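You operate a simulated robot arm through the tools that you are given. There is no shell and no other tool. Be economical: measure what you need, move in short steps, check, and stop when the job is done.

You are at the controls of a simulated robot arm. One attempt, no reset.

Task
Gauge the rivets in tubes 62 and 72 and start the one of the press card's length in the fixture.
Fine: hang each in the length gauge and press its button; the other goes into its tray pocket; do not press.

It is judged by the outcome, as a careful person would: the job done as asked, and still so three seconds after it is handed in. It fails if anything else is knocked over, pushed out of place, dropped, spilled or broken.

Robot
A 7-joint arm with a two-finger parallel gripper, fixed in place. Base frame: the origin is at the foot of the arm, x ahead of it, y to its left, z up; the work surface is at about z = 0.9. Readings come in m, degrees, newtons and seconds.
With the tool pointing down near the work surface it reaches from about 0.3 to 0.68 m from the base axis. Its first joint turns from -66.0 to 66.0 degrees. Payload 1.57 kg.
The tool frame sits at the grasp point between the pads (the TCP): z along the fingers, y along the line on which they close. The tips reach 0.03 m beyond it. The gripper opens to 0.11 m. The fingers are 0.024 m wide and 0.012 m thick; the gripper's body (0.048 by 0.112 m) begins 0.078 m behind the TCP.
Orientation is that of the tool frame in the base frame, as a unit quaternion [w, x, y, z]. With the fingers straight down and closing along the base's y, the tool's x points along the base's -x, its y along +y and its z along -z.

Tools
- The arm moves only by the tool send_rows. Its argument "commands" is a list of rows, each a list of 3 entries, a list of its own where there are three numbers: the shift along the tool's x, y, z in cm, then the turn, a rotation vector about the tool's x, y, z in degrees, then the opening, from 0 (shut) to 1 (fully open). In form: [[[x, y, z], [rx, ry, rz], fingers], ...]. A call has 1 to 12 rows; each row shifts and turns the commanded pose from where the row before left it, along the tool's axes as they then stand. Each row takes 0.2 s and may step no farther than 0.05 m and 8.6 degrees from the row before; otherwise, or with a gripper value out of range, the whole call is refused. A pose out of reach is approached as far as the arm can. The call stops where the force on the tool passes 40 N (or 10 N more than at its start, if that is more) or the arm is blocked; 0.2 s more then pass. Each finger travels about 0.108 m/s and halts on what it meets, pressing with about 21 N; the grip force reading is that of the motor and also rises with nothing between the fingers. The clock runs only during rows and for 0.2 s after the last one: add rows that do not move to give the fingers time. It gives the time, the measured TCP pose, the force on the tool (base axes), the opening and the grip force at its end, in the units of the frame above (readings bear some noise), with the torque about the TCP (base axes, N m) and any sound that the robot's microphone picked up, and new pictures: "views" is both (left out), scene, wrist or none.
- Cameras (640 x 400 px; columns grow to the right, rows downward): "scene" is fixed at [0.1606, -0.383, 1.4067]; the picture's right is [0.83, -0.55, 0.00], its down [-0.29, -0.44, -0.85] and it looks along [0.47, 0.71, -0.53] (base axes); focal length 360 px, centre (320, 200). "wrist" rides on the gripper at [0.07, 0.016, -0.141] in the tool frame; the picture's right is [-0.23, 0.97, 0.00], its down [-0.86, -0.20, -0.48] and it looks along [-0.47, -0.11, 0.88] (tool axes); focal length 222 px, centre (320, 200). There is no depth. A picture from a camera that has moved, and an enlarged one, comes with that camera's place and axes in the base frame and with its lens.
- zoom(camera, box): a new picture of the part [left, top, right, bottom] of that camera's present view, enlarged. The clock stands still meanwhile.
- close_job(): hands the job in; it is judged then, once.

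Work in short steps. Places have to be worked out from the pictures, the camera data and where the tool is seen: move nearer, look again, correct. Check each grasp and each placing, and mend what went wrong. You have 120 turns and 200 pictures in all, those below and enlarged ones among them. Open the gripper and draw the arm clear of the work before you hand the job in, unless the task says otherwise; then end with one line.

The tools are called after "Call:" by a JSON object that holds its "method" and its "body". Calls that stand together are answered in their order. send_rows: Moves the arm, as the interface text tells. Its arguments: {"type":"object","properties":{"commands":{"type":"array","items":{"type":"array"}},"views":{"type":"string","enum":["both","scene","wrist","none"]}},"required":["commands"]} The other tools are called the same way: zoom (camera, box) takes an enlarged picture of a part of a camera's view; close_job () hands the job in.

At the start:

```text
clock: 0.0
position: [0.344, 0.1889, 1.2176]
ee_rot: [0.0, 0.0, 1.0, -0.001]
contact_force: [0.3, 0.1, 0.4]
torque: [-0.01, 0.02, 0.01]
finger_gap: 0.11
grip_force: 0.1
```

scene: 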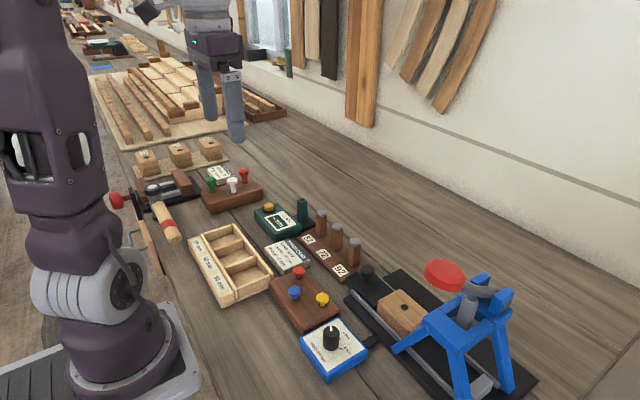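
wrist: 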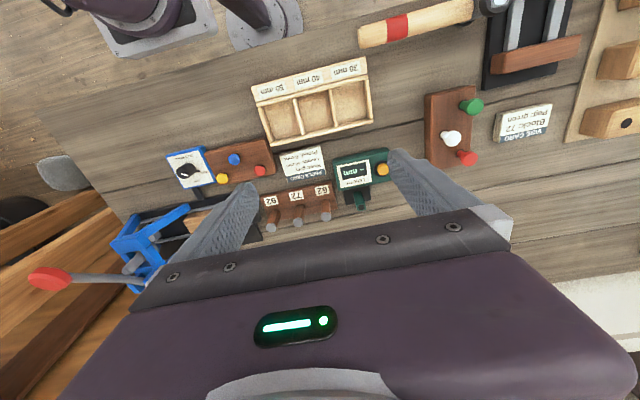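

I'll look closely at the relevant parts before moving.

Call:
{"method": "zoom", "body": {"camera": "scene", "box": [240, 180, 380, 290]}}

Call:
{"method": "zoom", "body": {"camera": "scene", "box": [260, 250, 520, 400]}}

Call:
{"method": "zoom", "body": {"camera": "wrist", "box": [150, 60, 410, 240]}}

Call:
{"method": "zoom", "body": {"camera": "scene", "box": [180, 215, 320, 310]}}

```text
3.64 times, centred on (310, 235) of scene
camera zoom: at [0.1606, -0.383, 1.4067], right [0.83, -0.55, 0.0], down [-0.29, -0.44, -0.85], along [0.47, 0.71, -0.53], focal length 1308 px, centre (356, 73)
```

zoom: 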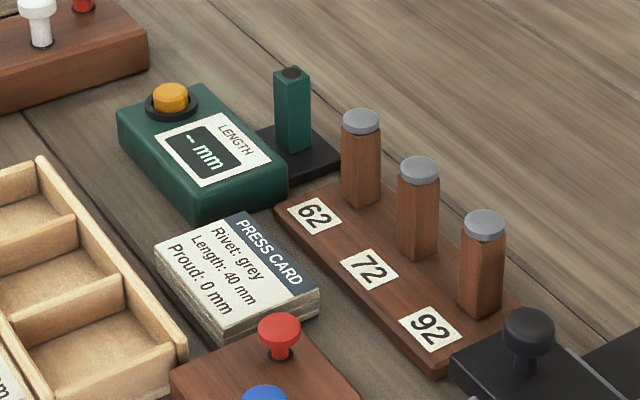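

```text
2.46 times, centred on (390, 325) of scene
camera zoom: at [0.1606, -0.383, 1.4067], right [0.83, -0.55, 0.0], down [-0.29, -0.44, -0.85], along [0.47, 0.71, -0.53], focal length 885 px, centre (148, -108)
```

zoom: 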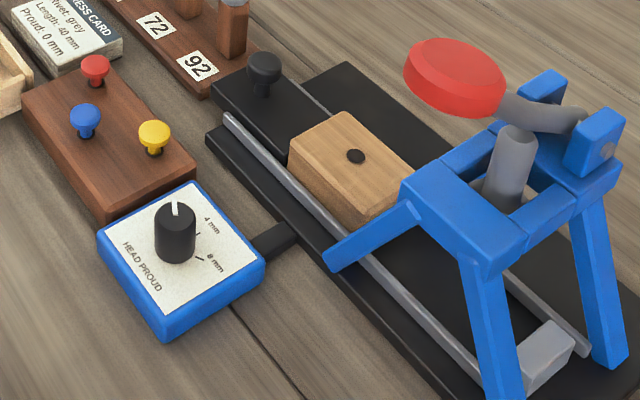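

```text
2.22 times, centred on (280, 150) of wrist
camera zoom: at [0.2741, 0.2036, 1.3581], right [0.23, 0.97, 0.0], down [0.86, -0.2, 0.48], along [0.47, -0.11, -0.88], focal length 494 px, centre (409, 311)
```

zoom: 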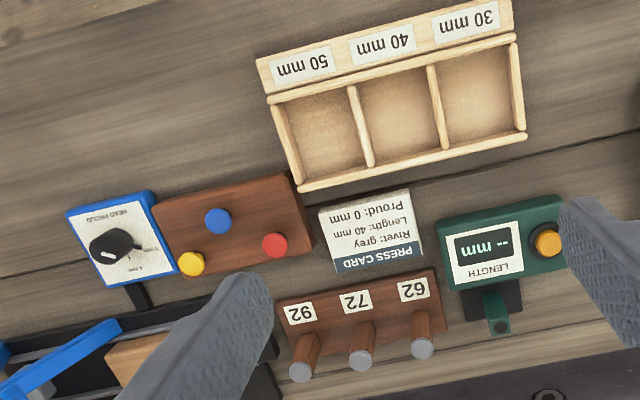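

```text
4.21 times, centred on (250, 262) of scene
camera zoom: at [0.1606, -0.383, 1.4067], right [0.83, -0.55, 0.0], down [-0.29, -0.44, -0.85], along [0.47, 0.71, -0.53], focal length 1514 px, centre (615, -63)
```

zoom: 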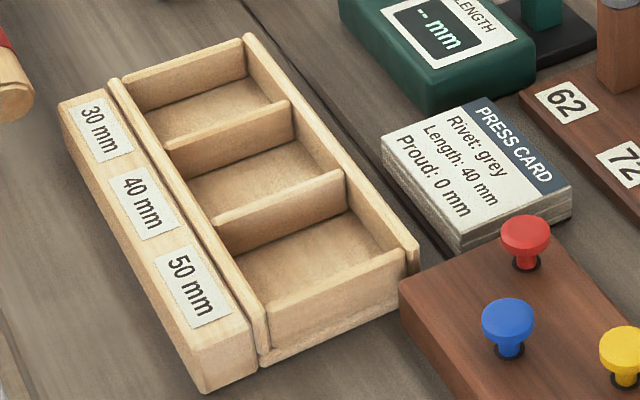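

Card: 40 mm, grey. My estimates put rivet 62's head near (0.518, 0.152, 0.975), 72 near (0.518, 0.095), and the gauge post at (0.52, 0.233, 0.963). I'll move above 62 at a safe height to look.

Call:
{"method": "send_rows", "body": {"commands": [[[-3.5, -0.74, 2.3], [0, 0, 0], 1], [[-3.5, -0.74, 2.3], [0, 0, 0], 0.7], [[-3.5, -0.74, 2.3], [0, 0, 0], 0.5], [[-3.5, -0.74, 2.3], [0, 0, 0], 0.5], [[-3.4, -0.74, 2.3], [0, 0, 0], 0.5], [[0, 0, 0], [0, 0, 0], 0.5]]}}

```text
clock: 1.4
position: [0.5168, 0.1518, 1.1018]
ee_rot: [0.0, 0.001, 1.0, 0.0]
contact_force: [-0.4, -0.3, -0.7]
torque: [-0.03, -0.02, -0.02]
finger_gap: 0.055
grip_force: 0.0
camera wrist: at [0.4474, 0.1672, 1.2427], right [0.23, 0.97, 0.0], down [0.85, -0.2, 0.48], along [0.47, -0.11, -0.88], focal length 222 px, centre (320, 200)
```

scene: 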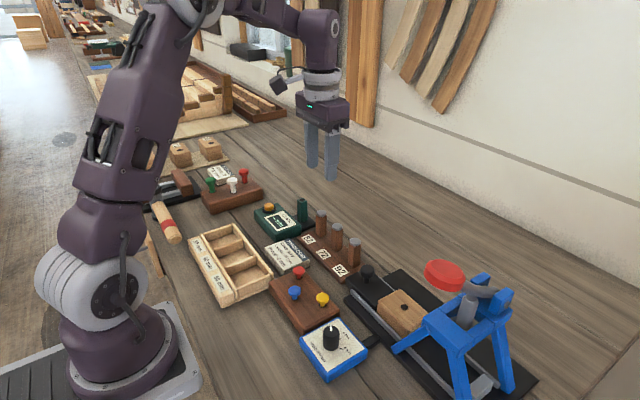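
wrist: 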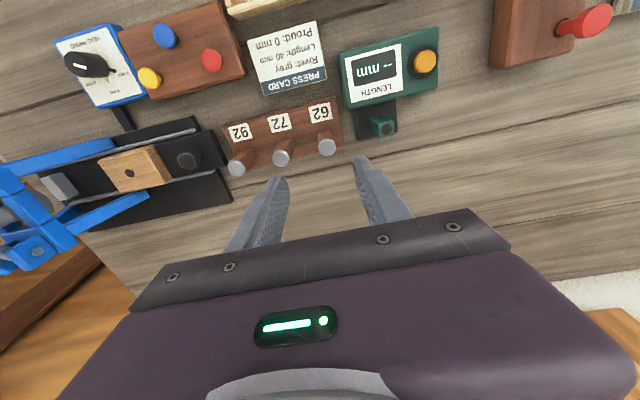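

Call:
{"method": "zoom", "body": {"camera": "wrist", "box": [220, 80, 440, 220]}}

Call:
{"method": "zoom", "body": {"camera": "scene", "box": [280, 180, 380, 290]}}

Call:
{"method": "zoom", "body": {"camera": "wrist", "box": [0, 100, 240, 280]}}

```text
2.86 times, centred on (330, 150) of wrist
camera zoom: at [0.4474, 0.1672, 1.2427], right [0.23, 0.97, 0.0], down [0.85, -0.2, 0.48], along [0.47, -0.11, -0.88], focal length 635 px, centre (291, 343)
```

zoom: 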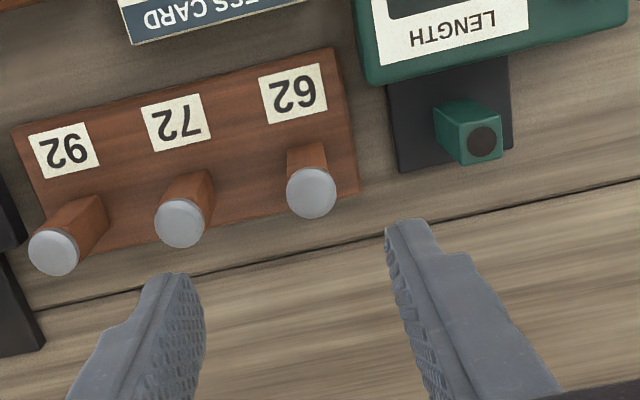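

```text
3.64 times, centred on (330, 235) of scene
camera zoom: at [0.1606, -0.383, 1.4067], right [0.83, -0.55, 0.0], down [-0.29, -0.44, -0.85], along [0.47, 0.71, -0.53], focal length 1308 px, centre (284, 73)
```

zoom: 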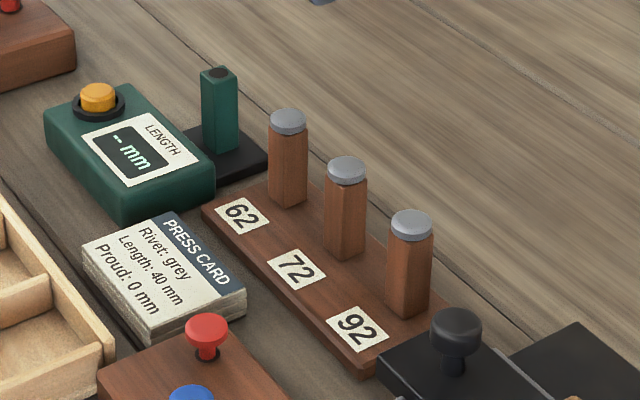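

```text
2.22 times, centred on (120, 190) of wrist
camera zoom: at [0.4474, 0.1672, 1.2427], right [0.23, 0.97, 0.0], down [0.85, -0.2, 0.48], along [0.47, -0.11, -0.88], focal length 494 px, centre (764, 222)
```

zoom: 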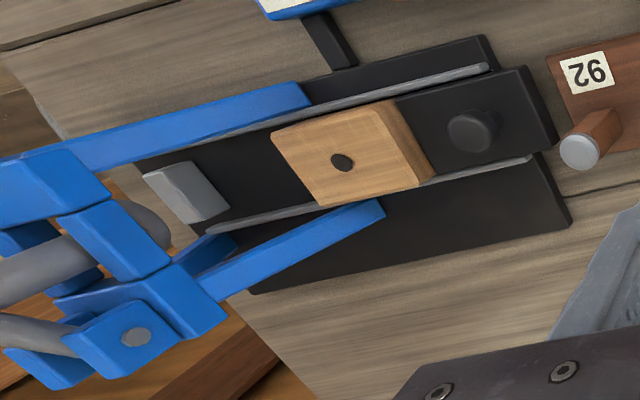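

Triangulated: head 62 ≈ (0.521, 0.158, 0.972), about 21 mm diameter, slightly wider than its tube. I'll centre over it, lower to tip clearance and look.

Call:
{"method": "send_rows", "body": {"commands": [[[-0.45, 0.55, 3.5], [0, 0, 0], 0.5], [[0, 0, 3.2], [0, 0, 0], 0.5], [[0, 0, 0], [0, 0, 0], 0.5]]}}

```text
clock: 2.2
position: [0.5206, 0.1587, 1.036]
ee_rot: [0.0, 0.0, 1.0, 0.0]
contact_force: [1.0, 0.1, 1.0]
torque: [0.02, -0.01, 0.01]
finger_gap: 0.055
grip_force: 0.0
camera wrist: at [0.4507, 0.173, 1.1759], right [0.23, 0.97, 0.0], down [0.86, -0.2, 0.48], along [0.47, -0.11, -0.88], focal length 222 px, centre (320, 200)
```

scene: 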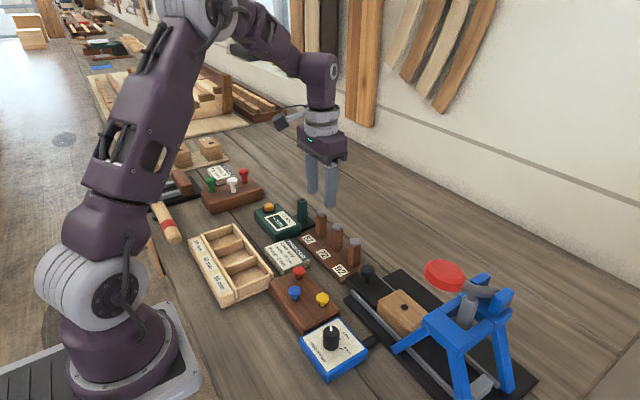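
wrist: 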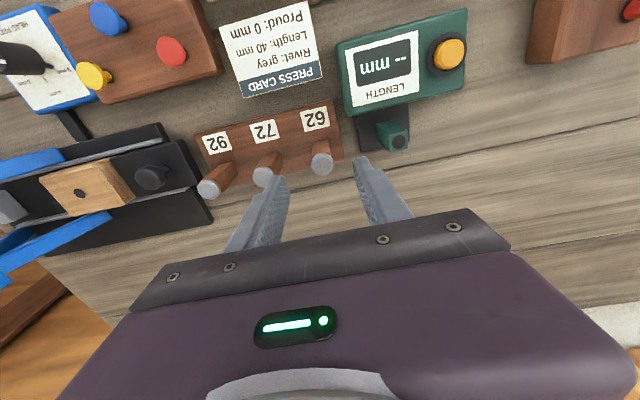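

Tool is centred over 62 within a millimetre. Lower so the tips just straddle the head, and close.

Call:
{"method": "send_rows", "body": {"commands": [[[0, 0, 2.0], [0, 0, 0], 0.4], [[0, 0, 2.1], [0, 0, 0], 0.4], [[0, 0, 0], [0, 0, 0], 0.4]]}}

Call:
{"method": "zoom", "body": {"camera": "scene", "box": [270, 170, 370, 240]}}

Call:
{"method": "zoom", "body": {"camera": "wrist", "box": [220, 100, 420, 240]}}

```text
clock: 3.0
position: [0.522, 0.1565, 0.9944]
ee_rot: [0.0, 0.0, 1.0, 0.001]
contact_force: [1.0, 0.6, 0.1]
torque: [-0.02, -0.03, 0.0]
finger_gap: 0.044
grip_force: 0.1
camera wrist: at [0.4524, 0.1714, 1.1342], right [0.23, 0.97, 0.0], down [0.86, -0.2, 0.48], along [0.47, -0.11, -0.88], focal length 222 px, centre (320, 200)
```

scene: 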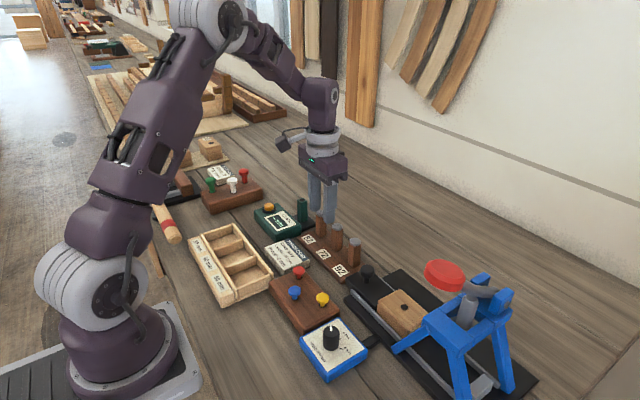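
wrist: 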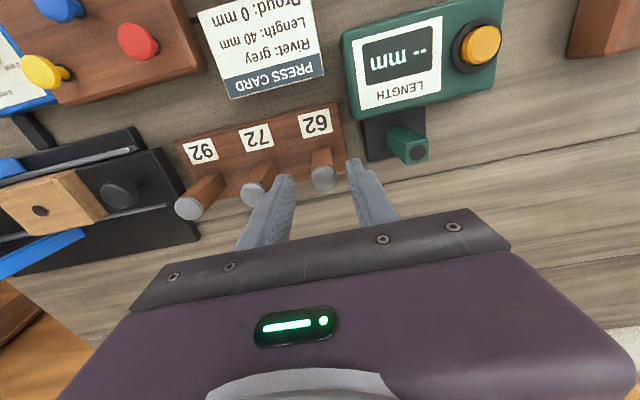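

```text
5.71 times, centred on (320, 205) of scene
camera zoom: at [0.1606, -0.383, 1.4067], right [0.83, -0.55, 0.0], down [-0.29, -0.44, -0.85], along [0.47, 0.71, -0.53], focal length 2055 px, centre (320, 171)
```

zoom: 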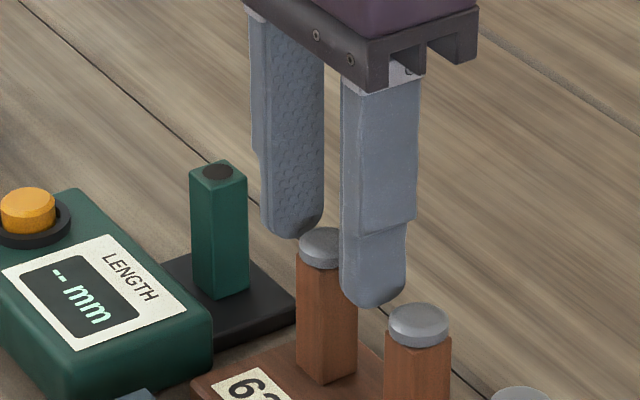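

```text
2.86 times, centred on (320, 170) of wrist
camera zoom: at [0.4524, 0.1714, 1.1342], right [0.23, 0.97, 0.0], down [0.86, -0.2, 0.48], along [0.47, -0.11, -0.88], focal length 635 px, centre (320, 286)
```

zoom: 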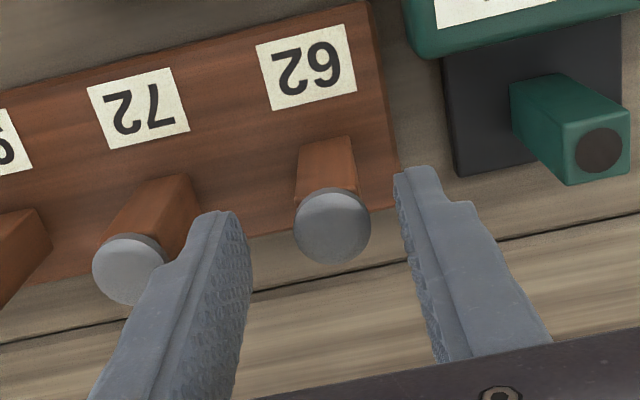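

Head is between the tips, offset ~2 mm in y. Correct and close.

Call:
{"method": "send_rows", "body": {"commands": [[[0, 0.2, 0], [0, 0, 0], 0.4], [[0, 0, 0], [0, 0, 0], 0.25], [[0, 0, 0], [0, 0, 0], 0.1], [[0, 0, 0], [0, 0, 0], 0.1], [[0, 0, 0], [0, 0, 0], 0.1]], "views": "wrist"}}

Call:
{"method": "zoom", "body": {"camera": "scene", "box": [270, 170, 370, 240]}}

```text
clock: 4.2
position: [0.5221, 0.1588, 0.9944]
ee_rot: [0.0, 0.0, 1.0, 0.0]
contact_force: [-0.4, 0.6, -0.4]
torque: [0.02, -0.03, 0.01]
finger_gap: 0.0208
grip_force: 20.9
camera wrist: at [0.4527, 0.1737, 1.1344], right [0.23, 0.97, 0.0], down [0.86, -0.2, 0.48], along [0.47, -0.11, -0.88], focal length 222 px, centre (320, 200)
```

wrist: 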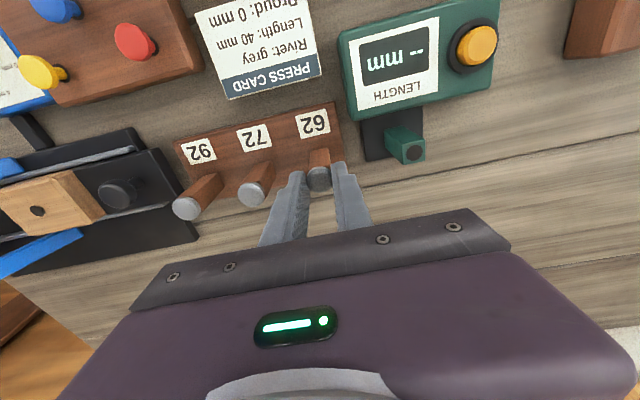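

```text
5.71 times, centred on (320, 205) of scene
camera zoom: at [0.1606, -0.383, 1.4067], right [0.83, -0.55, 0.0], down [-0.29, -0.44, -0.85], along [0.47, 0.71, -0.53], focal length 2055 px, centre (320, 171)
```

zoom: 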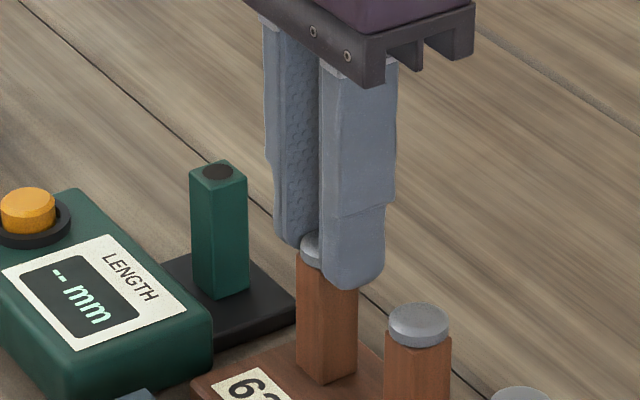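

Gripped at 20.8 mm, the head diameter. Lift straight up and check what is held.

Call:
{"method": "send_rows", "body": {"commands": [[[0, 0, -2], [0, 0, 0], 0.1], [[0, 0, -3], [0, 0, 0], 0.1], [[0, 0, -2.5], [0, 0, 0], 0.1], [[0, 0, 0], [0, 0, 0], 0.1]], "views": "wrist"}}

Call:
{"method": "zoom", "body": {"camera": "scene", "box": [270, 140, 370, 240]}}

Call:
{"method": "zoom", "body": {"camera": "wrist", "box": [220, 100, 420, 240]}}

```text
clock: 5.2
position: [0.5214, 0.1581, 1.0692]
ee_rot: [0.0, 0.0, 1.0, -0.001]
contact_force: [-0.6, 0.2, -0.3]
torque: [0.01, -0.01, -0.04]
finger_gap: 0.0208
grip_force: 21.3
camera wrist: at [0.4523, 0.1729, 1.2095], right [0.23, 0.97, 0.0], down [0.85, -0.2, 0.48], along [0.47, -0.11, -0.88], focal length 222 px, centre (320, 200)
```

wrist: 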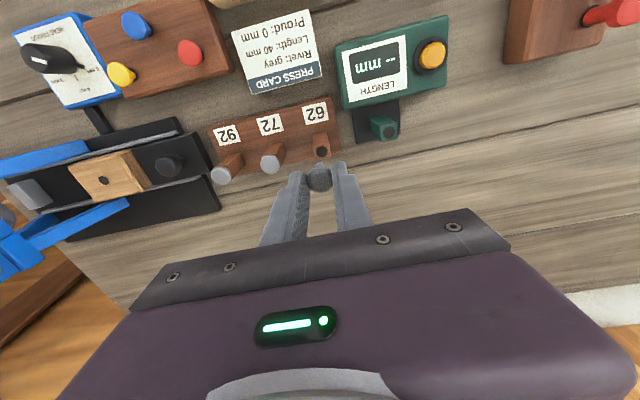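

```text
4.00 times, centred on (320, 190) of scene
camera zoom: at [0.1606, -0.383, 1.4067], right [0.83, -0.55, 0.0], down [-0.29, -0.44, -0.85], along [0.47, 0.71, -0.53], focal length 1438 px, centre (320, 240)
```

zoom: 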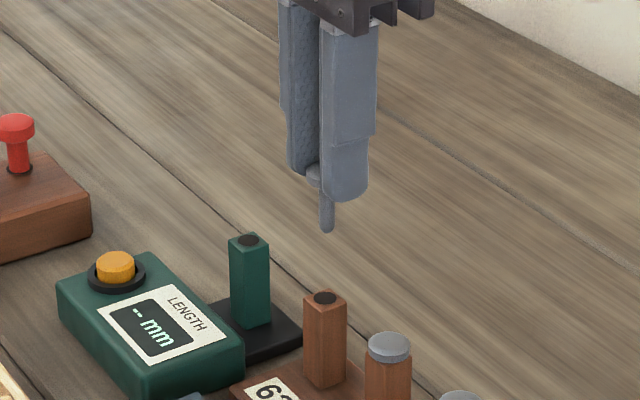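

```text
2.86 times, centred on (320, 170) of wrist
camera zoom: at [0.4523, 0.1729, 1.2095], right [0.23, 0.97, 0.0], down [0.85, -0.2, 0.48], along [0.47, -0.11, -0.88], focal length 635 px, centre (320, 286)
```

zoom: 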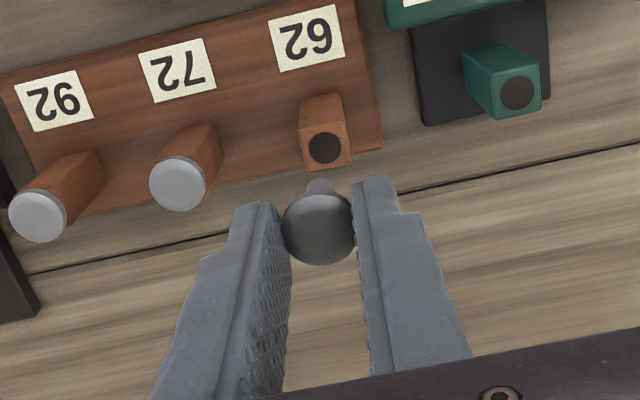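

Rivet hangs straight, looks about 30 mm long. The gauge hole is at about (0.518, 0.2316), top z≈0.97. Move above it.

Call:
{"method": "send_rows", "body": {"commands": [[[0.17, 3.65, 0], [0, 0, 0], 0.1], [[0.18, 3.7, 0], [0, 0, 0], 0.1], [[0, 0, 0], [0, 0, 0], 0.1], [[0, 0, 1.5], [0, 0, 0], 0.1], [[0, 0, 0], [0, 0, 0], 0.1]], "views": "none"}}

Call:
{"method": "zoom", "body": {"camera": "scene", "box": [260, 140, 340, 230]}}

Call:
{"method": "zoom", "body": {"camera": "wrist", "box": [250, 120, 390, 220]}}

```text
clock: 6.4
position: [0.518, 0.2314, 1.0534]
ee_rot: [0.0, 0.0, 1.0, 0.0]
contact_force: [0.0, 0.1, -0.6]
torque: [0.01, 0.01, -0.01]
finger_gap: 0.0205
grip_force: 21.1
```

```text
4.44 times, centred on (300, 185) of scene
camera zoom: at [0.1606, -0.383, 1.4067], right [0.83, -0.55, 0.0], down [-0.29, -0.44, -0.85], along [0.47, 0.71, -0.53], focal length 1598 px, centre (409, 267)
```

zoom: 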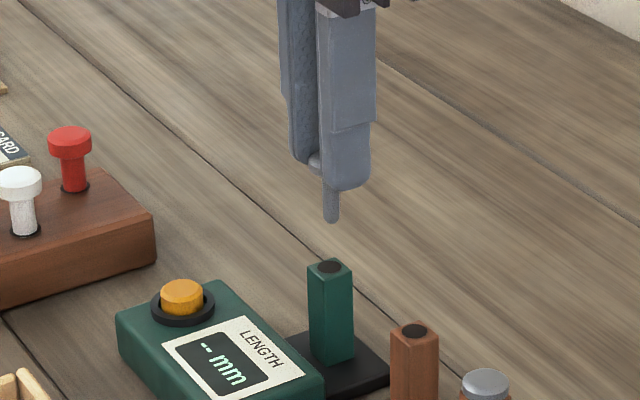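

```text
4.00 times, centred on (320, 170) of wrist
camera zoom: at [0.4491, 0.2469, 1.194], right [0.23, 0.97, 0.0], down [0.86, -0.2, 0.48], along [0.47, -0.11, -0.88], focal length 888 px, centre (320, 320)
```

zoom: 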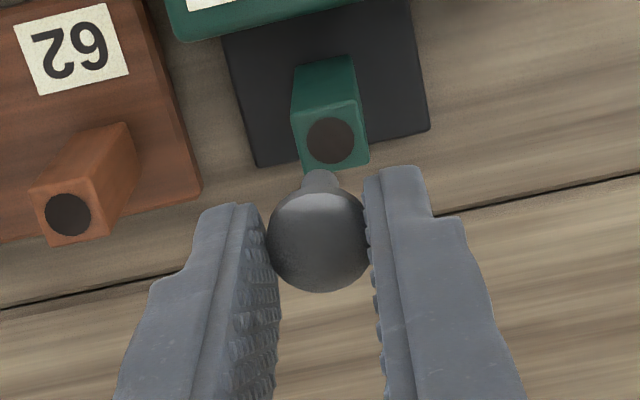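

Hole is ~3 mm further in +y and 1 mm in −x than the rivet. Correct and lower to just above the hole, then check.

Call:
{"method": "send_rows", "body": {"commands": [[[0.08, 0.28, 0], [0, 0, 0], 0.1], [[0, 0, 2.0], [0, 0, 0], 0.1], [[0, 0, 0], [0, 0, 0], 0.1]], "views": "none"}}

Call:
{"method": "zoom", "body": {"camera": "scene", "box": [270, 150, 330, 220]}}

Call:
{"method": "zoom", "body": {"camera": "wrist", "box": [250, 120, 390, 220]}}

```text
clock: 7.2
position: [0.5164, 0.2345, 1.0348]
ee_rot: [0.0, 0.0, 1.0, 0.0]
contact_force: [0.4, 0.6, -0.8]
torque: [-0.01, -0.01, -0.02]
finger_gap: 0.0206
grip_force: 20.9
```

```text
5.71 times, centred on (300, 185) of scene
camera zoom: at [0.1606, -0.383, 1.4067], right [0.83, -0.55, 0.0], down [-0.29, -0.44, -0.85], along [0.47, 0.71, -0.53], focal length 2055 px, centre (434, 286)
```

zoom: 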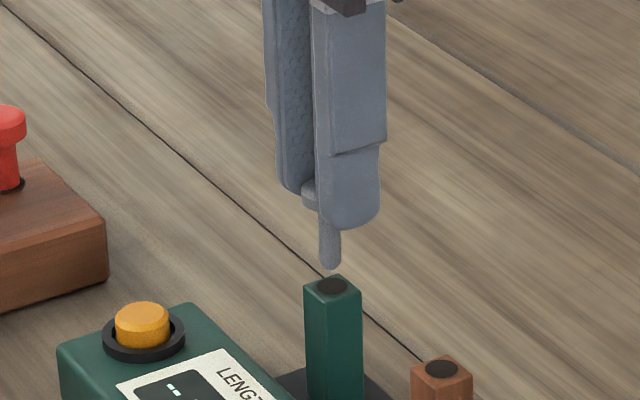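

```text
4.00 times, centred on (320, 170) of wrist
camera zoom: at [0.4484, 0.2503, 1.1742], right [0.23, 0.97, 0.0], down [0.85, -0.2, 0.48], along [0.47, -0.11, -0.88], focal length 888 px, centre (320, 320)
```

zoom: 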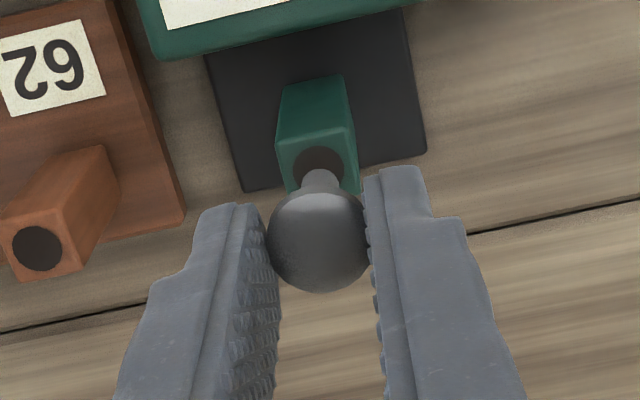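

Aligned. Lower the shank into the gauge gently.

Call:
{"method": "send_rows", "body": {"commands": [[[0, 0, 1.0], [0, 0, 0], 0.1], [[0, 0, 1.0], [0, 0, 0], 0.1], [[0, 0, 0.8], [0, 0, 0], 0.1], [[0, 0, 0.5], [0, 0, 0], 0.1], [[0, 0, 0], [0, 0, 0], 0.1]], "views": "none"}}

Call:
{"method": "zoom", "body": {"camera": "scene", "box": [260, 150, 340, 230]}}

```text
clock: 8.4
position: [0.5169, 0.2354, 1.0008]
ee_rot: [0.0, 0.001, 1.0, 0.0]
contact_force: [-0.3, -0.3, -0.4]
torque: [-0.03, 0.03, 0.01]
finger_gap: 0.0209
grip_force: 20.9
```

```text
5.00 times, centred on (300, 190) of scene
camera zoom: at [0.1606, -0.383, 1.4067], right [0.83, -0.55, 0.0], down [-0.29, -0.44, -0.85], along [0.47, 0.71, -0.53], focal length 1798 px, centre (420, 250)
```

zoom: 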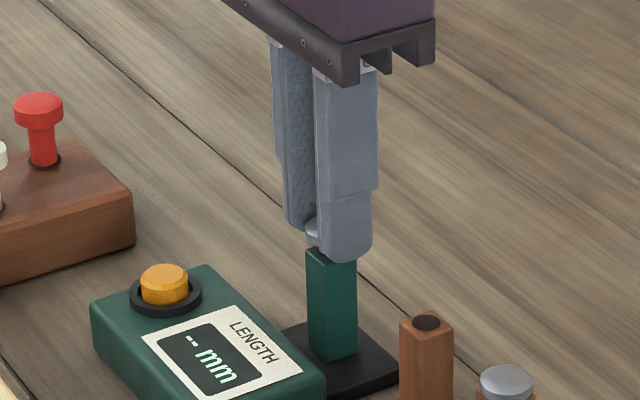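

Shank is in, no contact yet. Lower in small steps until the head seats.

Call:
{"method": "send_rows", "body": {"commands": [[[0, 0, 0.2], [0, 0, 0], 0.1], [[0, 0, 0.15], [0, 0, 0], 0.1], [[0, 0, 0], [0, 0, 0], 0.1]], "views": "none"}}

Call:
{"method": "zoom", "body": {"camera": "scene", "box": [260, 150, 340, 230]}}

```text
clock: 9.2
position: [0.5175, 0.2358, 0.9977]
ee_rot: [0.0, 0.001, 1.0, -0.001]
contact_force: [-0.9, 0.8, -0.3]
torque: [-0.02, 0.0, 0.02]
finger_gap: 0.0206
grip_force: 20.8
```

```text
5.00 times, centred on (300, 190) of scene
camera zoom: at [0.1606, -0.383, 1.4067], right [0.83, -0.55, 0.0], down [-0.29, -0.44, -0.85], along [0.47, 0.71, -0.53], focal length 1798 px, centre (420, 250)
```

zoom: 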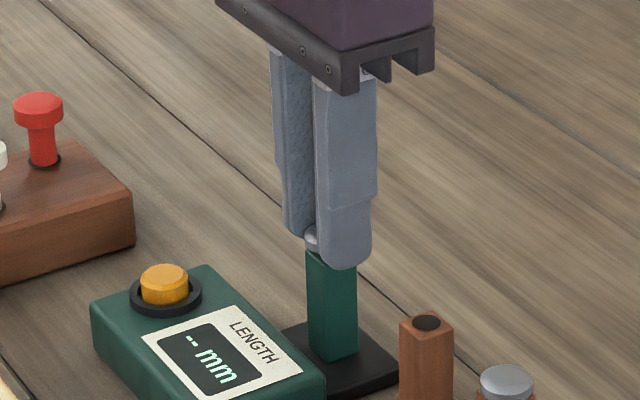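

Call:
{"method": "send_rows", "body": {"commands": [[[0, 0, 0.15], [0, 0, 0], 0.1], [[0, 0, 0.15], [0, 0, 0], 0.1], [[0, 0, 0], [0, 0, 0], 0.1]], "views": "none"}}

Call:
{"method": "zoom", "body": {"camera": "scene", "box": [270, 180, 330, 220]}}

```text
clock: 10.0
position: [0.517, 0.2357, 0.9947]
ee_rot: [0.0, -0.001, 1.0, 0.0]
contact_force: [0.6, 0.1, -0.3]
torque: [0.01, 0.0, -0.01]
finger_gap: 0.0208
grip_force: 21.0
```

```text
10.00 times, centred on (300, 200) of scene
camera zoom: at [0.1606, -0.383, 1.4067], right [0.83, -0.55, 0.0], down [-0.29, -0.44, -0.85], along [0.47, 0.71, -0.53], focal length 3596 px, centre (520, 200)
```

zoom: 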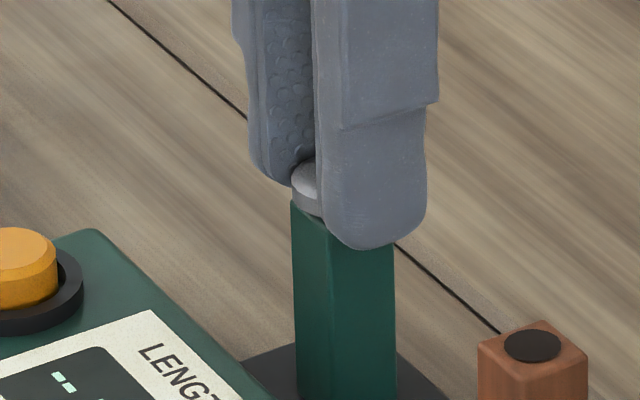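

Call:
{"method": "send_rows", "body": {"commands": [[[0, 0, 0.1], [0, 0, 0], 0.1], [[0, 0, 0.1], [0, 0, 0], 0.1], [[0, 0, 0], [0, 0, 0], 0.1]], "views": "none"}}

Call:
{"method": "zoom", "body": {"camera": "scene", "box": [270, 180, 330, 220]}}

```text
clock: 10.8
position: [0.5168, 0.2355, 0.9936]
ee_rot: [0.001, 0.0, 1.0, 0.0]
contact_force: [-4.5, -2.7, 16.9]
torque: [-0.08, 0.11, 0.04]
finger_gap: 0.0209
grip_force: 21.0
```

```text
10.00 times, centred on (300, 200) of scene
camera zoom: at [0.1601, -0.3832, 1.4067], right [0.83, -0.55, 0.0], down [-0.29, -0.44, -0.85], along [0.47, 0.71, -0.53], focal length 3596 px, centre (520, 200)
```

zoom: 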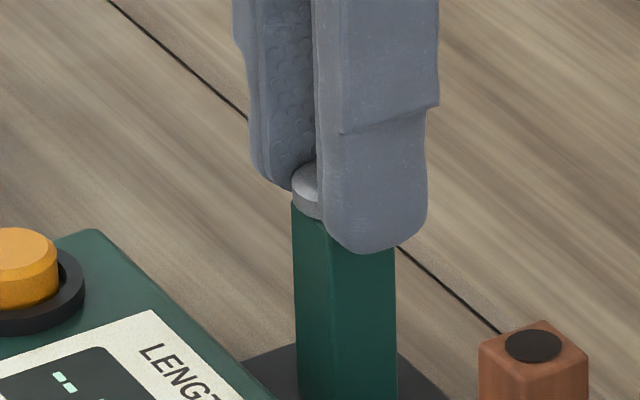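

Head is seated (17 N contact). Relieve, open, and rise.

Call:
{"method": "send_rows", "body": {"commands": [[[0, 0, -0.1], [0, 0, 0], 0.1], [[0, 0, 0], [0, 0, 0], 0.3], [[0, 0, 0], [0, 0, 0], 0.4], [[0, 0, -2], [0, 0, 0], 0.4], [[0, 0, -4], [0, 0, 0], 0.4], [[0, 0, 0], [0, 0, 0], 0.4]], "views": "wrist"}}

Call:
{"method": "zoom", "body": {"camera": "scene", "box": [250, 170, 350, 240]}}

```text
clock: 12.2
position: [0.5192, 0.2353, 1.0534]
ee_rot: [0.0, 0.0, 1.0, -0.001]
contact_force: [0.7, 0.8, 0.6]
torque: [-0.01, -0.02, 0.0]
finger_gap: 0.0441
grip_force: 0.0
camera wrist: at [0.4493, 0.25, 1.1947], right [0.23, 0.97, 0.0], down [0.85, -0.2, 0.48], along [0.47, -0.11, -0.88], focal length 222 px, centre (320, 200)
```

wrist: 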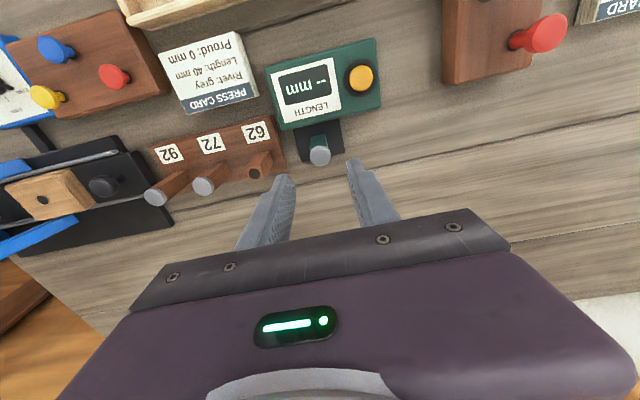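

```text
5.71 times, centred on (300, 205) of scene
camera zoom: at [0.1606, -0.383, 1.4067], right [0.83, -0.55, 0.0], down [-0.29, -0.44, -0.85], along [0.47, 0.71, -0.53], focal length 2055 px, centre (434, 171)
```

zoom: 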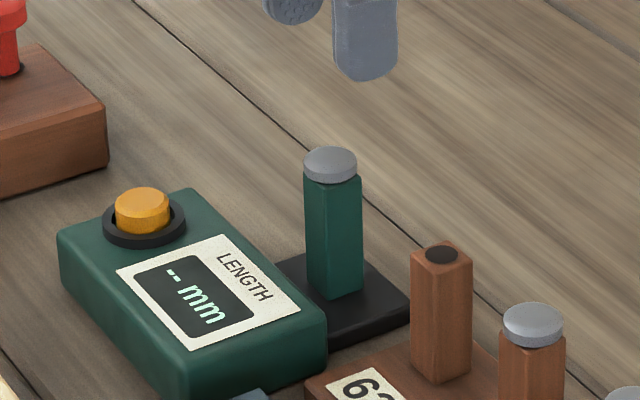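

Rivet hangs in the gauge properly. Button is at about (0.461, 0.289, 0.943); move over with fingers shut and lower to just above.

Call:
{"method": "send_rows", "body": {"commands": [[[2.9, 2.7, 0], [0, 0, 0], 0.2], [[2.9, 2.7, 0], [0, 0, 0], 0], [[0, 0, 3], [0, 0, 0], 0], [[0, 0, 3], [0, 0, 0], 0], [[0, 0, 0], [0, 0, 0], 0]], "views": "none"}}

Call:
{"method": "zoom", "body": {"camera": "scene", "box": [230, 170, 330, 240]}}

Call:
{"method": "zoom", "body": {"camera": "wrist", "box": [220, 100, 420, 240]}}

```text
clock: 13.4
position: [0.4584, 0.2898, 0.996]
ee_rot: [0.0, 0.001, 1.0, 0.0]
contact_force: [-0.8, 0.8, -0.7]
torque: [0.0, 0.03, -0.01]
finger_gap: 0.0
grip_force: 21.1
```

```text
5.71 times, centred on (280, 205) of scene
camera zoom: at [0.1606, -0.383, 1.4067], right [0.83, -0.55, 0.0], down [-0.29, -0.44, -0.85], along [0.47, 0.71, -0.53], focal length 2055 px, centre (549, 171)
```

zoom: 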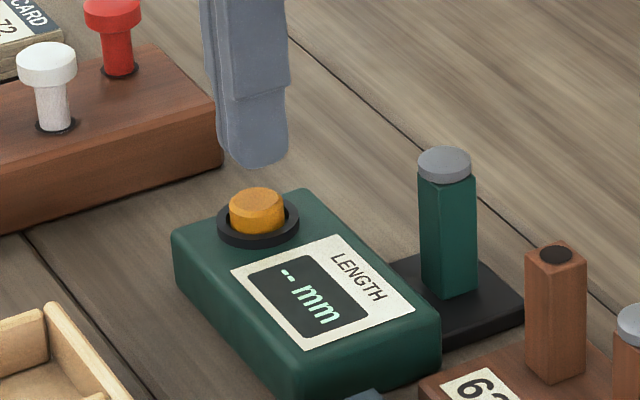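

```text
2.86 times, centred on (320, 170) of wrist
camera zoom: at [0.3889, 0.3043, 1.1363], right [0.23, 0.97, 0.0], down [0.86, -0.2, 0.48], along [0.47, -0.11, -0.88], focal length 635 px, centre (320, 286)
```

zoom: 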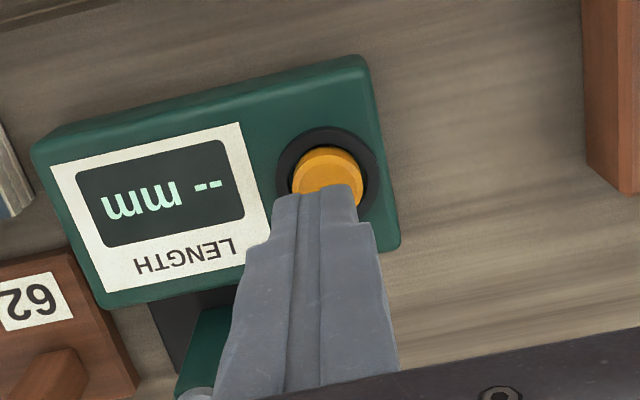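

Tips are above the button. Press down gently.

Call:
{"method": "send_rows", "body": {"commands": [[[0, 0.1, 1.2], [0, 0, 0], 0], [[0, 0, 0.5], [0, 0, 0], 0], [[0, 0, 0.3], [0, 0, 0], 0], [[0, 0, 0.3], [0, 0, 0], 0], [[0, 0, 0], [0, 0, 0], 0]], "views": "none"}}

Call:
{"method": "zoom", "body": {"camera": "scene", "box": [230, 170, 330, 240]}}

```text
clock: 14.6
position: [0.4595, 0.2907, 0.9717]
ee_rot: [0.001, -0.001, 1.0, 0.001]
contact_force: [-0.9, -0.6, 0.6]
torque: [0.02, 0.01, 0.01]
finger_gap: 0.0001
grip_force: 20.8
```

```text
5.71 times, centred on (280, 205) of scene
camera zoom: at [0.1605, -0.383, 1.4067], right [0.83, -0.55, 0.0], down [-0.29, -0.44, -0.85], along [0.47, 0.71, -0.53], focal length 2055 px, centre (549, 171)
```

zoom: 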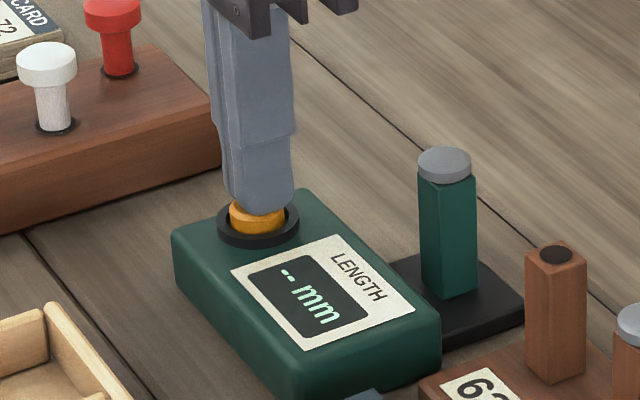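

Call:
{"method": "send_rows", "body": {"commands": [[[0, 0, 0.15], [0, 0, 0], 0], [[0, 0, 0.15], [0, 0, 0], 0], [[0, 0, 0.1], [0, 0, 0], 0], [[0, 0, 0], [0, 0, 0], 0]], "views": "none"}}

Call:
{"method": "zoom", "body": {"camera": "scene", "box": [230, 170, 330, 240]}}

```text
clock: 15.6
position: [0.46, 0.2899, 0.9684]
ee_rot: [0.0, -0.001, 1.0, 0.0]
contact_force: [0.8, 1.2, 2.5]
torque: [0.05, 0.03, -0.02]
finger_gap: 0.0
grip_force: 21.1
heard: click
```

```text
5.71 times, centred on (280, 205) of scene
camera zoom: at [0.1605, -0.383, 1.4067], right [0.83, -0.55, 0.0], down [-0.29, -0.44, -0.85], along [0.47, 0.71, -0.53], focal length 2055 px, centre (549, 171)
```

zoom: 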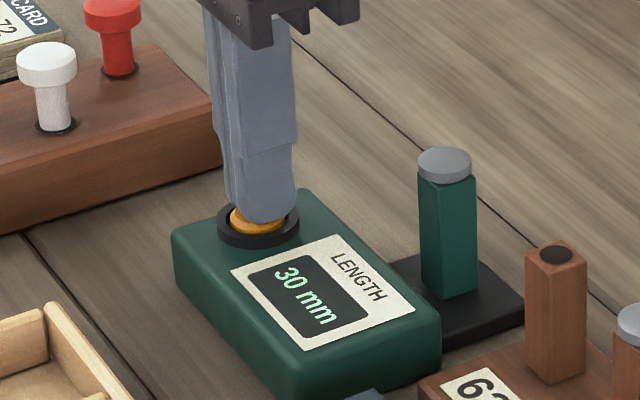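

Click; 62 reads 30 mm. Rise, go back over the gauge and regrip that rivet.

Call:
{"method": "send_rows", "body": {"commands": [[[0, 0, -4], [0, 0, 0], 0], [[0, 0, -4], [0, 0, 0], 0.2], [[-2.85, -2.72, 0], [0, 0, 0], 0.4], [[-2.85, -2.72, 0], [0, 0, 0], 0.4], [[0, 0, 0], [0, 0, 0], 0.4], [[0, 0, 2.5], [0, 0, 0], 0.4], [[0, 0, 0], [0, 0, 0], 0.4]], "views": "none"}}

Call:
{"method": "zoom", "body": {"camera": "wrist", "box": [220, 100, 420, 240]}}

```text
clock: 17.2
position: [0.5167, 0.2339, 1.0227]
ee_rot: [0.001, 0.0, 1.0, 0.0]
contact_force: [0.4, 0.2, 0.6]
torque: [0.0, -0.01, 0.02]
finger_gap: 0.044
grip_force: 0.1
```

```text
2.86 times, centred on (320, 170) of wrist
camera zoom: at [0.4482, 0.2485, 1.1627], right [0.23, 0.97, 0.0], down [0.86, -0.2, 0.48], along [0.47, -0.11, -0.88], focal length 635 px, centre (320, 286)
```

zoom: 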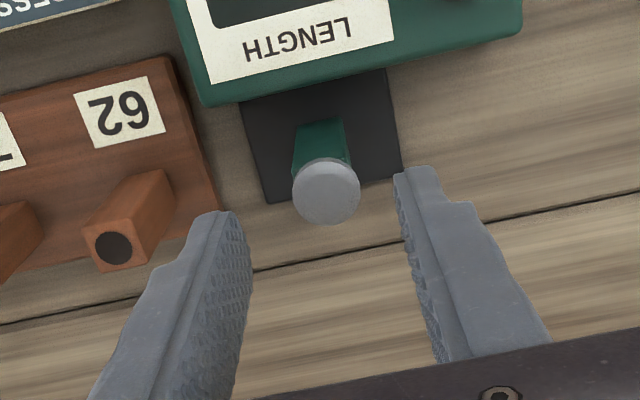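

Call:
{"method": "send_rows", "body": {"commands": [[[0, 0.1, 1.5], [0, 0, 0], 0.4], [[0, 0, 1.35], [0, 0, 0], 0.4], [[0, 0, 0], [0, 0, 0], 0.25], [[0, 0, 0], [0, 0, 0], 0.1], [[0, 0, 0], [0, 0, 0], 0.1], [[0, 0, -2], [0, 0, 0], 0.1], [[0, 0, -3], [0, 0, 0], 0.1], [[0, 0, -3], [0, 0, 0], 0.1], [[0, 0, 0], [0, 0, 0], 0.1]]}}

Call:
{"method": "zoom", "body": {"camera": "scene", "box": [260, 130, 340, 230]}}

```text
clock: 19.2
position: [0.5159, 0.2368, 1.0733]
ee_rot: [0.0, 0.001, 1.0, -0.001]
contact_force: [0.0, 0.9, -0.8]
torque: [-0.04, 0.0, 0.01]
finger_gap: 0.0207
grip_force: 21.2
camera wrist: at [0.4466, 0.2525, 1.2135], right [0.23, 0.97, 0.0], down [0.85, -0.2, 0.48], along [0.47, -0.11, -0.88], focal length 222 px, centre (320, 200)
```

scene: 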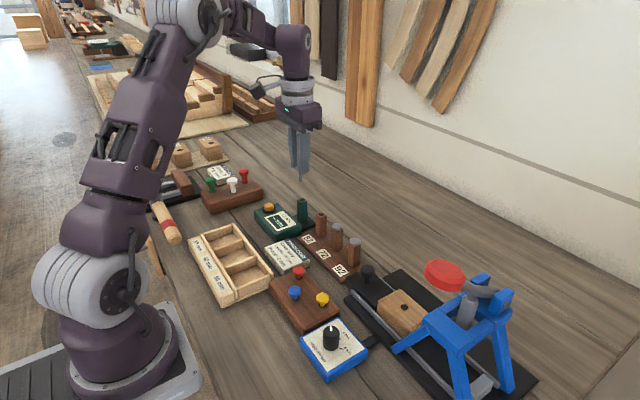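
wrist: 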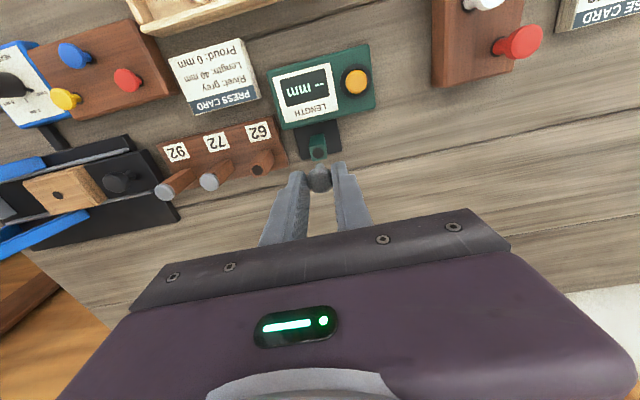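

```text
4.00 times, centred on (300, 180) of scene
camera zoom: at [0.1606, -0.383, 1.4067], right [0.83, -0.55, 0.0], down [-0.29, -0.44, -0.85], along [0.47, 0.71, -0.53], focal length 1438 px, centre (400, 280)
```

zoom: 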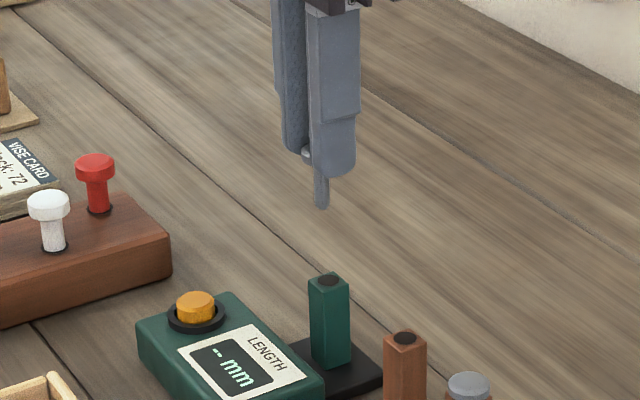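

Rivet held. Move toward the tray's 30 mm pocket, high, and look.

Call:
{"method": "send_rows", "body": {"commands": [[[4.2, 0, -0.5], [0, 0, 0], 0.1], [[4.2, 0, 0], [0, 0, 0], 0.1], [[4.2, 0, 0], [0, 0, 0], 0.1], [[4.2, 0, 0], [0, 0, 0], 0.1], [[0, 0.8, 0], [0, 0, 0], 0.1], [[0, 0, 0], [0, 0, 0], 0.1]]}}

Call:
{"method": "zoom", "body": {"camera": "wrist", "box": [200, 40, 440, 210]}}

Call:
{"method": "zoom", "body": {"camera": "scene", "box": [180, 160, 290, 310]}}

```text
clock: 20.6
position: [0.3481, 0.2455, 1.0791]
ee_rot: [0.0, 0.0, 1.0, 0.001]
contact_force: [-0.4, 0.2, -0.2]
torque: [0.01, 0.0, 0.0]
finger_gap: 0.021
grip_force: 21.4
camera wrist: at [0.2791, 0.2597, 1.219], right [0.23, 0.97, 0.0], down [0.86, -0.2, 0.48], along [0.47, -0.11, -0.88], focal length 222 px, centre (320, 200)
```

scene: 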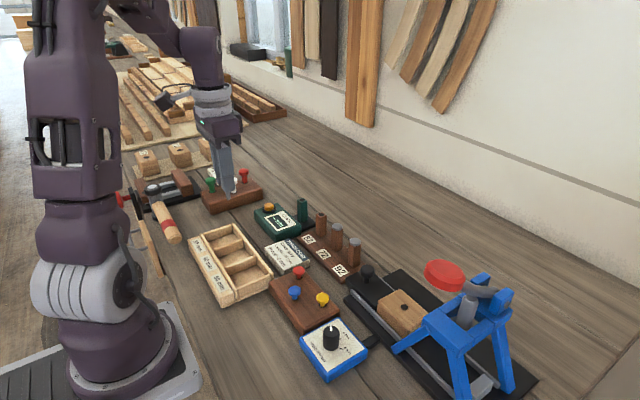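
wrist: 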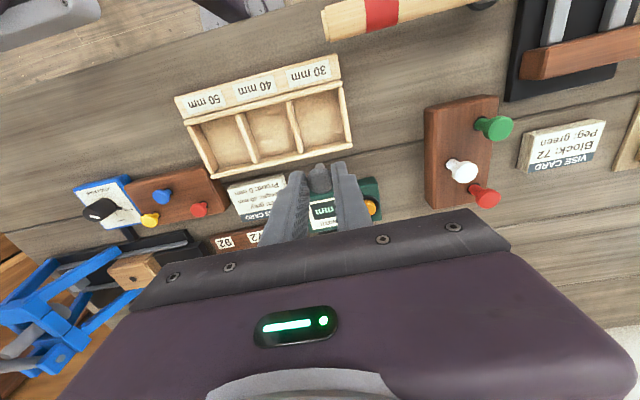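

```text
2.35 times, centred on (320, 125) of wrist
camera zoom: at [0.2791, 0.2597, 1.219], right [0.23, 0.97, 0.0], down [0.86, -0.2, 0.48], along [0.47, -0.11, -0.88], focal length 523 px, centre (320, 376)
```

zoom: 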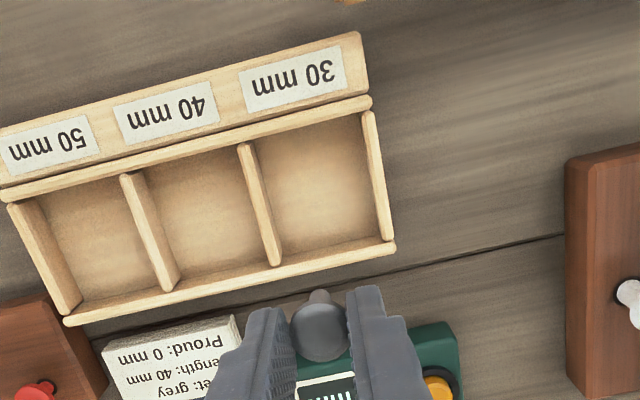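

```text
2.67 times, centred on (235, 235) of scene
camera zoom: at [0.1606, -0.383, 1.4067], right [0.83, -0.55, 0.0], down [-0.29, -0.44, -0.85], along [0.47, 0.71, -0.53], focal length 959 px, centre (547, 107)
```

zoom: 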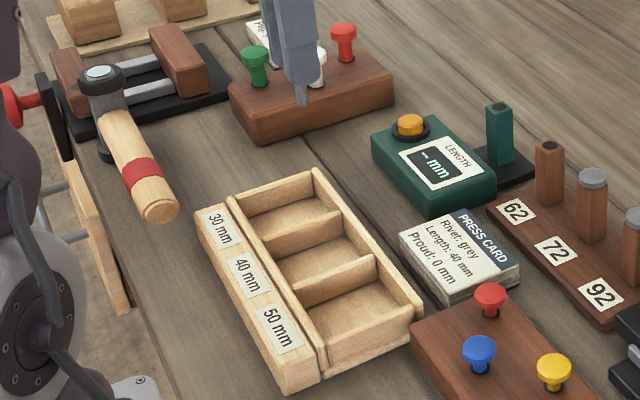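

30 mm pocket centre ≈ (0.327, 0.246). Move above it and lower to just above the floor.

Call:
{"method": "send_rows", "body": {"commands": [[[2.1, 0, 0], [0, 0, 0], 0.1], [[0, 0, 4], [0, 0, 0], 0.1], [[0, 0, 4], [0, 0, 0], 0.1], [[0, 0, 1.5], [0, 0, 0], 0.1], [[0, 0, 0], [0, 0, 0], 0.1]], "views": "none"}}

Call:
{"method": "zoom", "body": {"camera": "wrist", "box": [200, 40, 440, 210]}}

Call:
{"method": "zoom", "body": {"camera": "scene", "box": [180, 190, 290, 310]}}

```text
clock: 21.8
position: [0.3285, 0.2457, 0.9836]
ee_rot: [0.0, 0.0, 1.0, 0.0]
contact_force: [-0.2, 0.7, -0.7]
torque: [0.03, -0.04, 0.01]
finger_gap: 0.0206
grip_force: 21.2
```

```text
2.35 times, centred on (320, 125) of wrist
camera zoom: at [0.2582, 0.26, 1.1238], right [0.23, 0.97, 0.0], down [0.85, -0.2, 0.48], along [0.47, -0.11, -0.88], focal length 523 px, centre (320, 376)
```

zoom: 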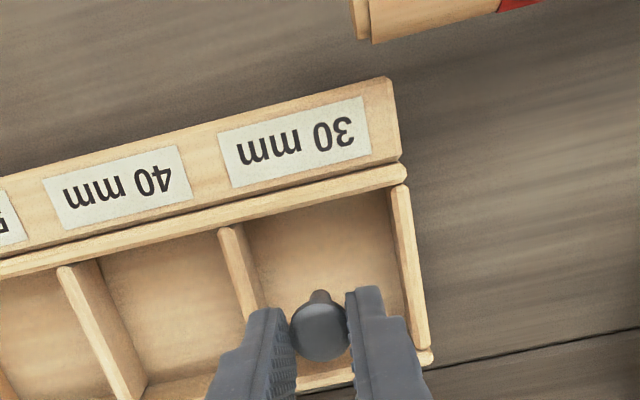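

```text
3.33 times, centred on (235, 250) of scene
camera zoom: at [0.1606, -0.383, 1.4067], right [0.83, -0.55, 0.0], down [-0.29, -0.44, -0.85], along [0.47, 0.71, -0.53], focal length 1199 px, centre (603, 33)
```

zoom: 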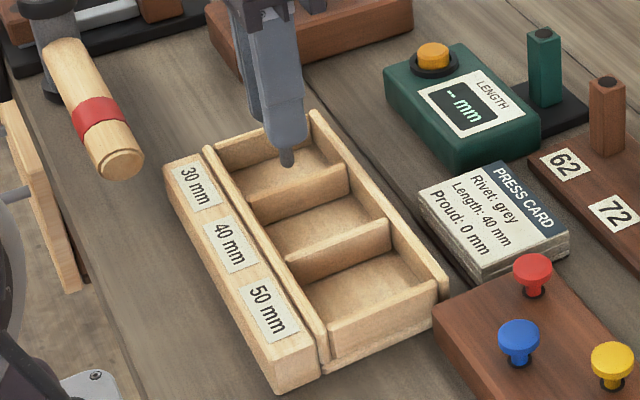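

Over the pocket. Lower until the shank touches the floor.

Call:
{"method": "send_rows", "body": {"commands": [[[0, 0, 1.0], [0, 0, 0], 0.1], [[0, 0, 0.4], [0, 0, 0], 0.1], [[0, 0, 0.2], [0, 0, 0], 0.1], [[0, 0, 0.2], [0, 0, 0], 0.1], [[0, 0, 0], [0, 0, 0], 0.1]], "views": "none"}}

Call:
{"method": "zoom", "body": {"camera": "scene", "box": [180, 190, 290, 310]}}

```text
clock: 23.0
position: [0.3275, 0.245, 0.9651]
ee_rot: [0.002, 0.0, 1.0, 0.001]
contact_force: [0.4, 0.7, 18.1]
torque: [0.0, -0.03, -0.02]
finger_gap: 0.0209
grip_force: 21.4
```

```text
3.33 times, centred on (235, 250) of scene
camera zoom: at [0.1604, -0.3831, 1.4067], right [0.83, -0.55, 0.0], down [-0.29, -0.44, -0.85], along [0.47, 0.71, -0.53], focal length 1199 px, centre (603, 33)
```

zoom: 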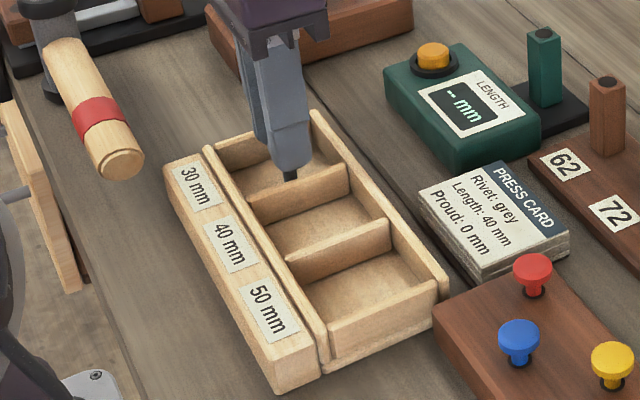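

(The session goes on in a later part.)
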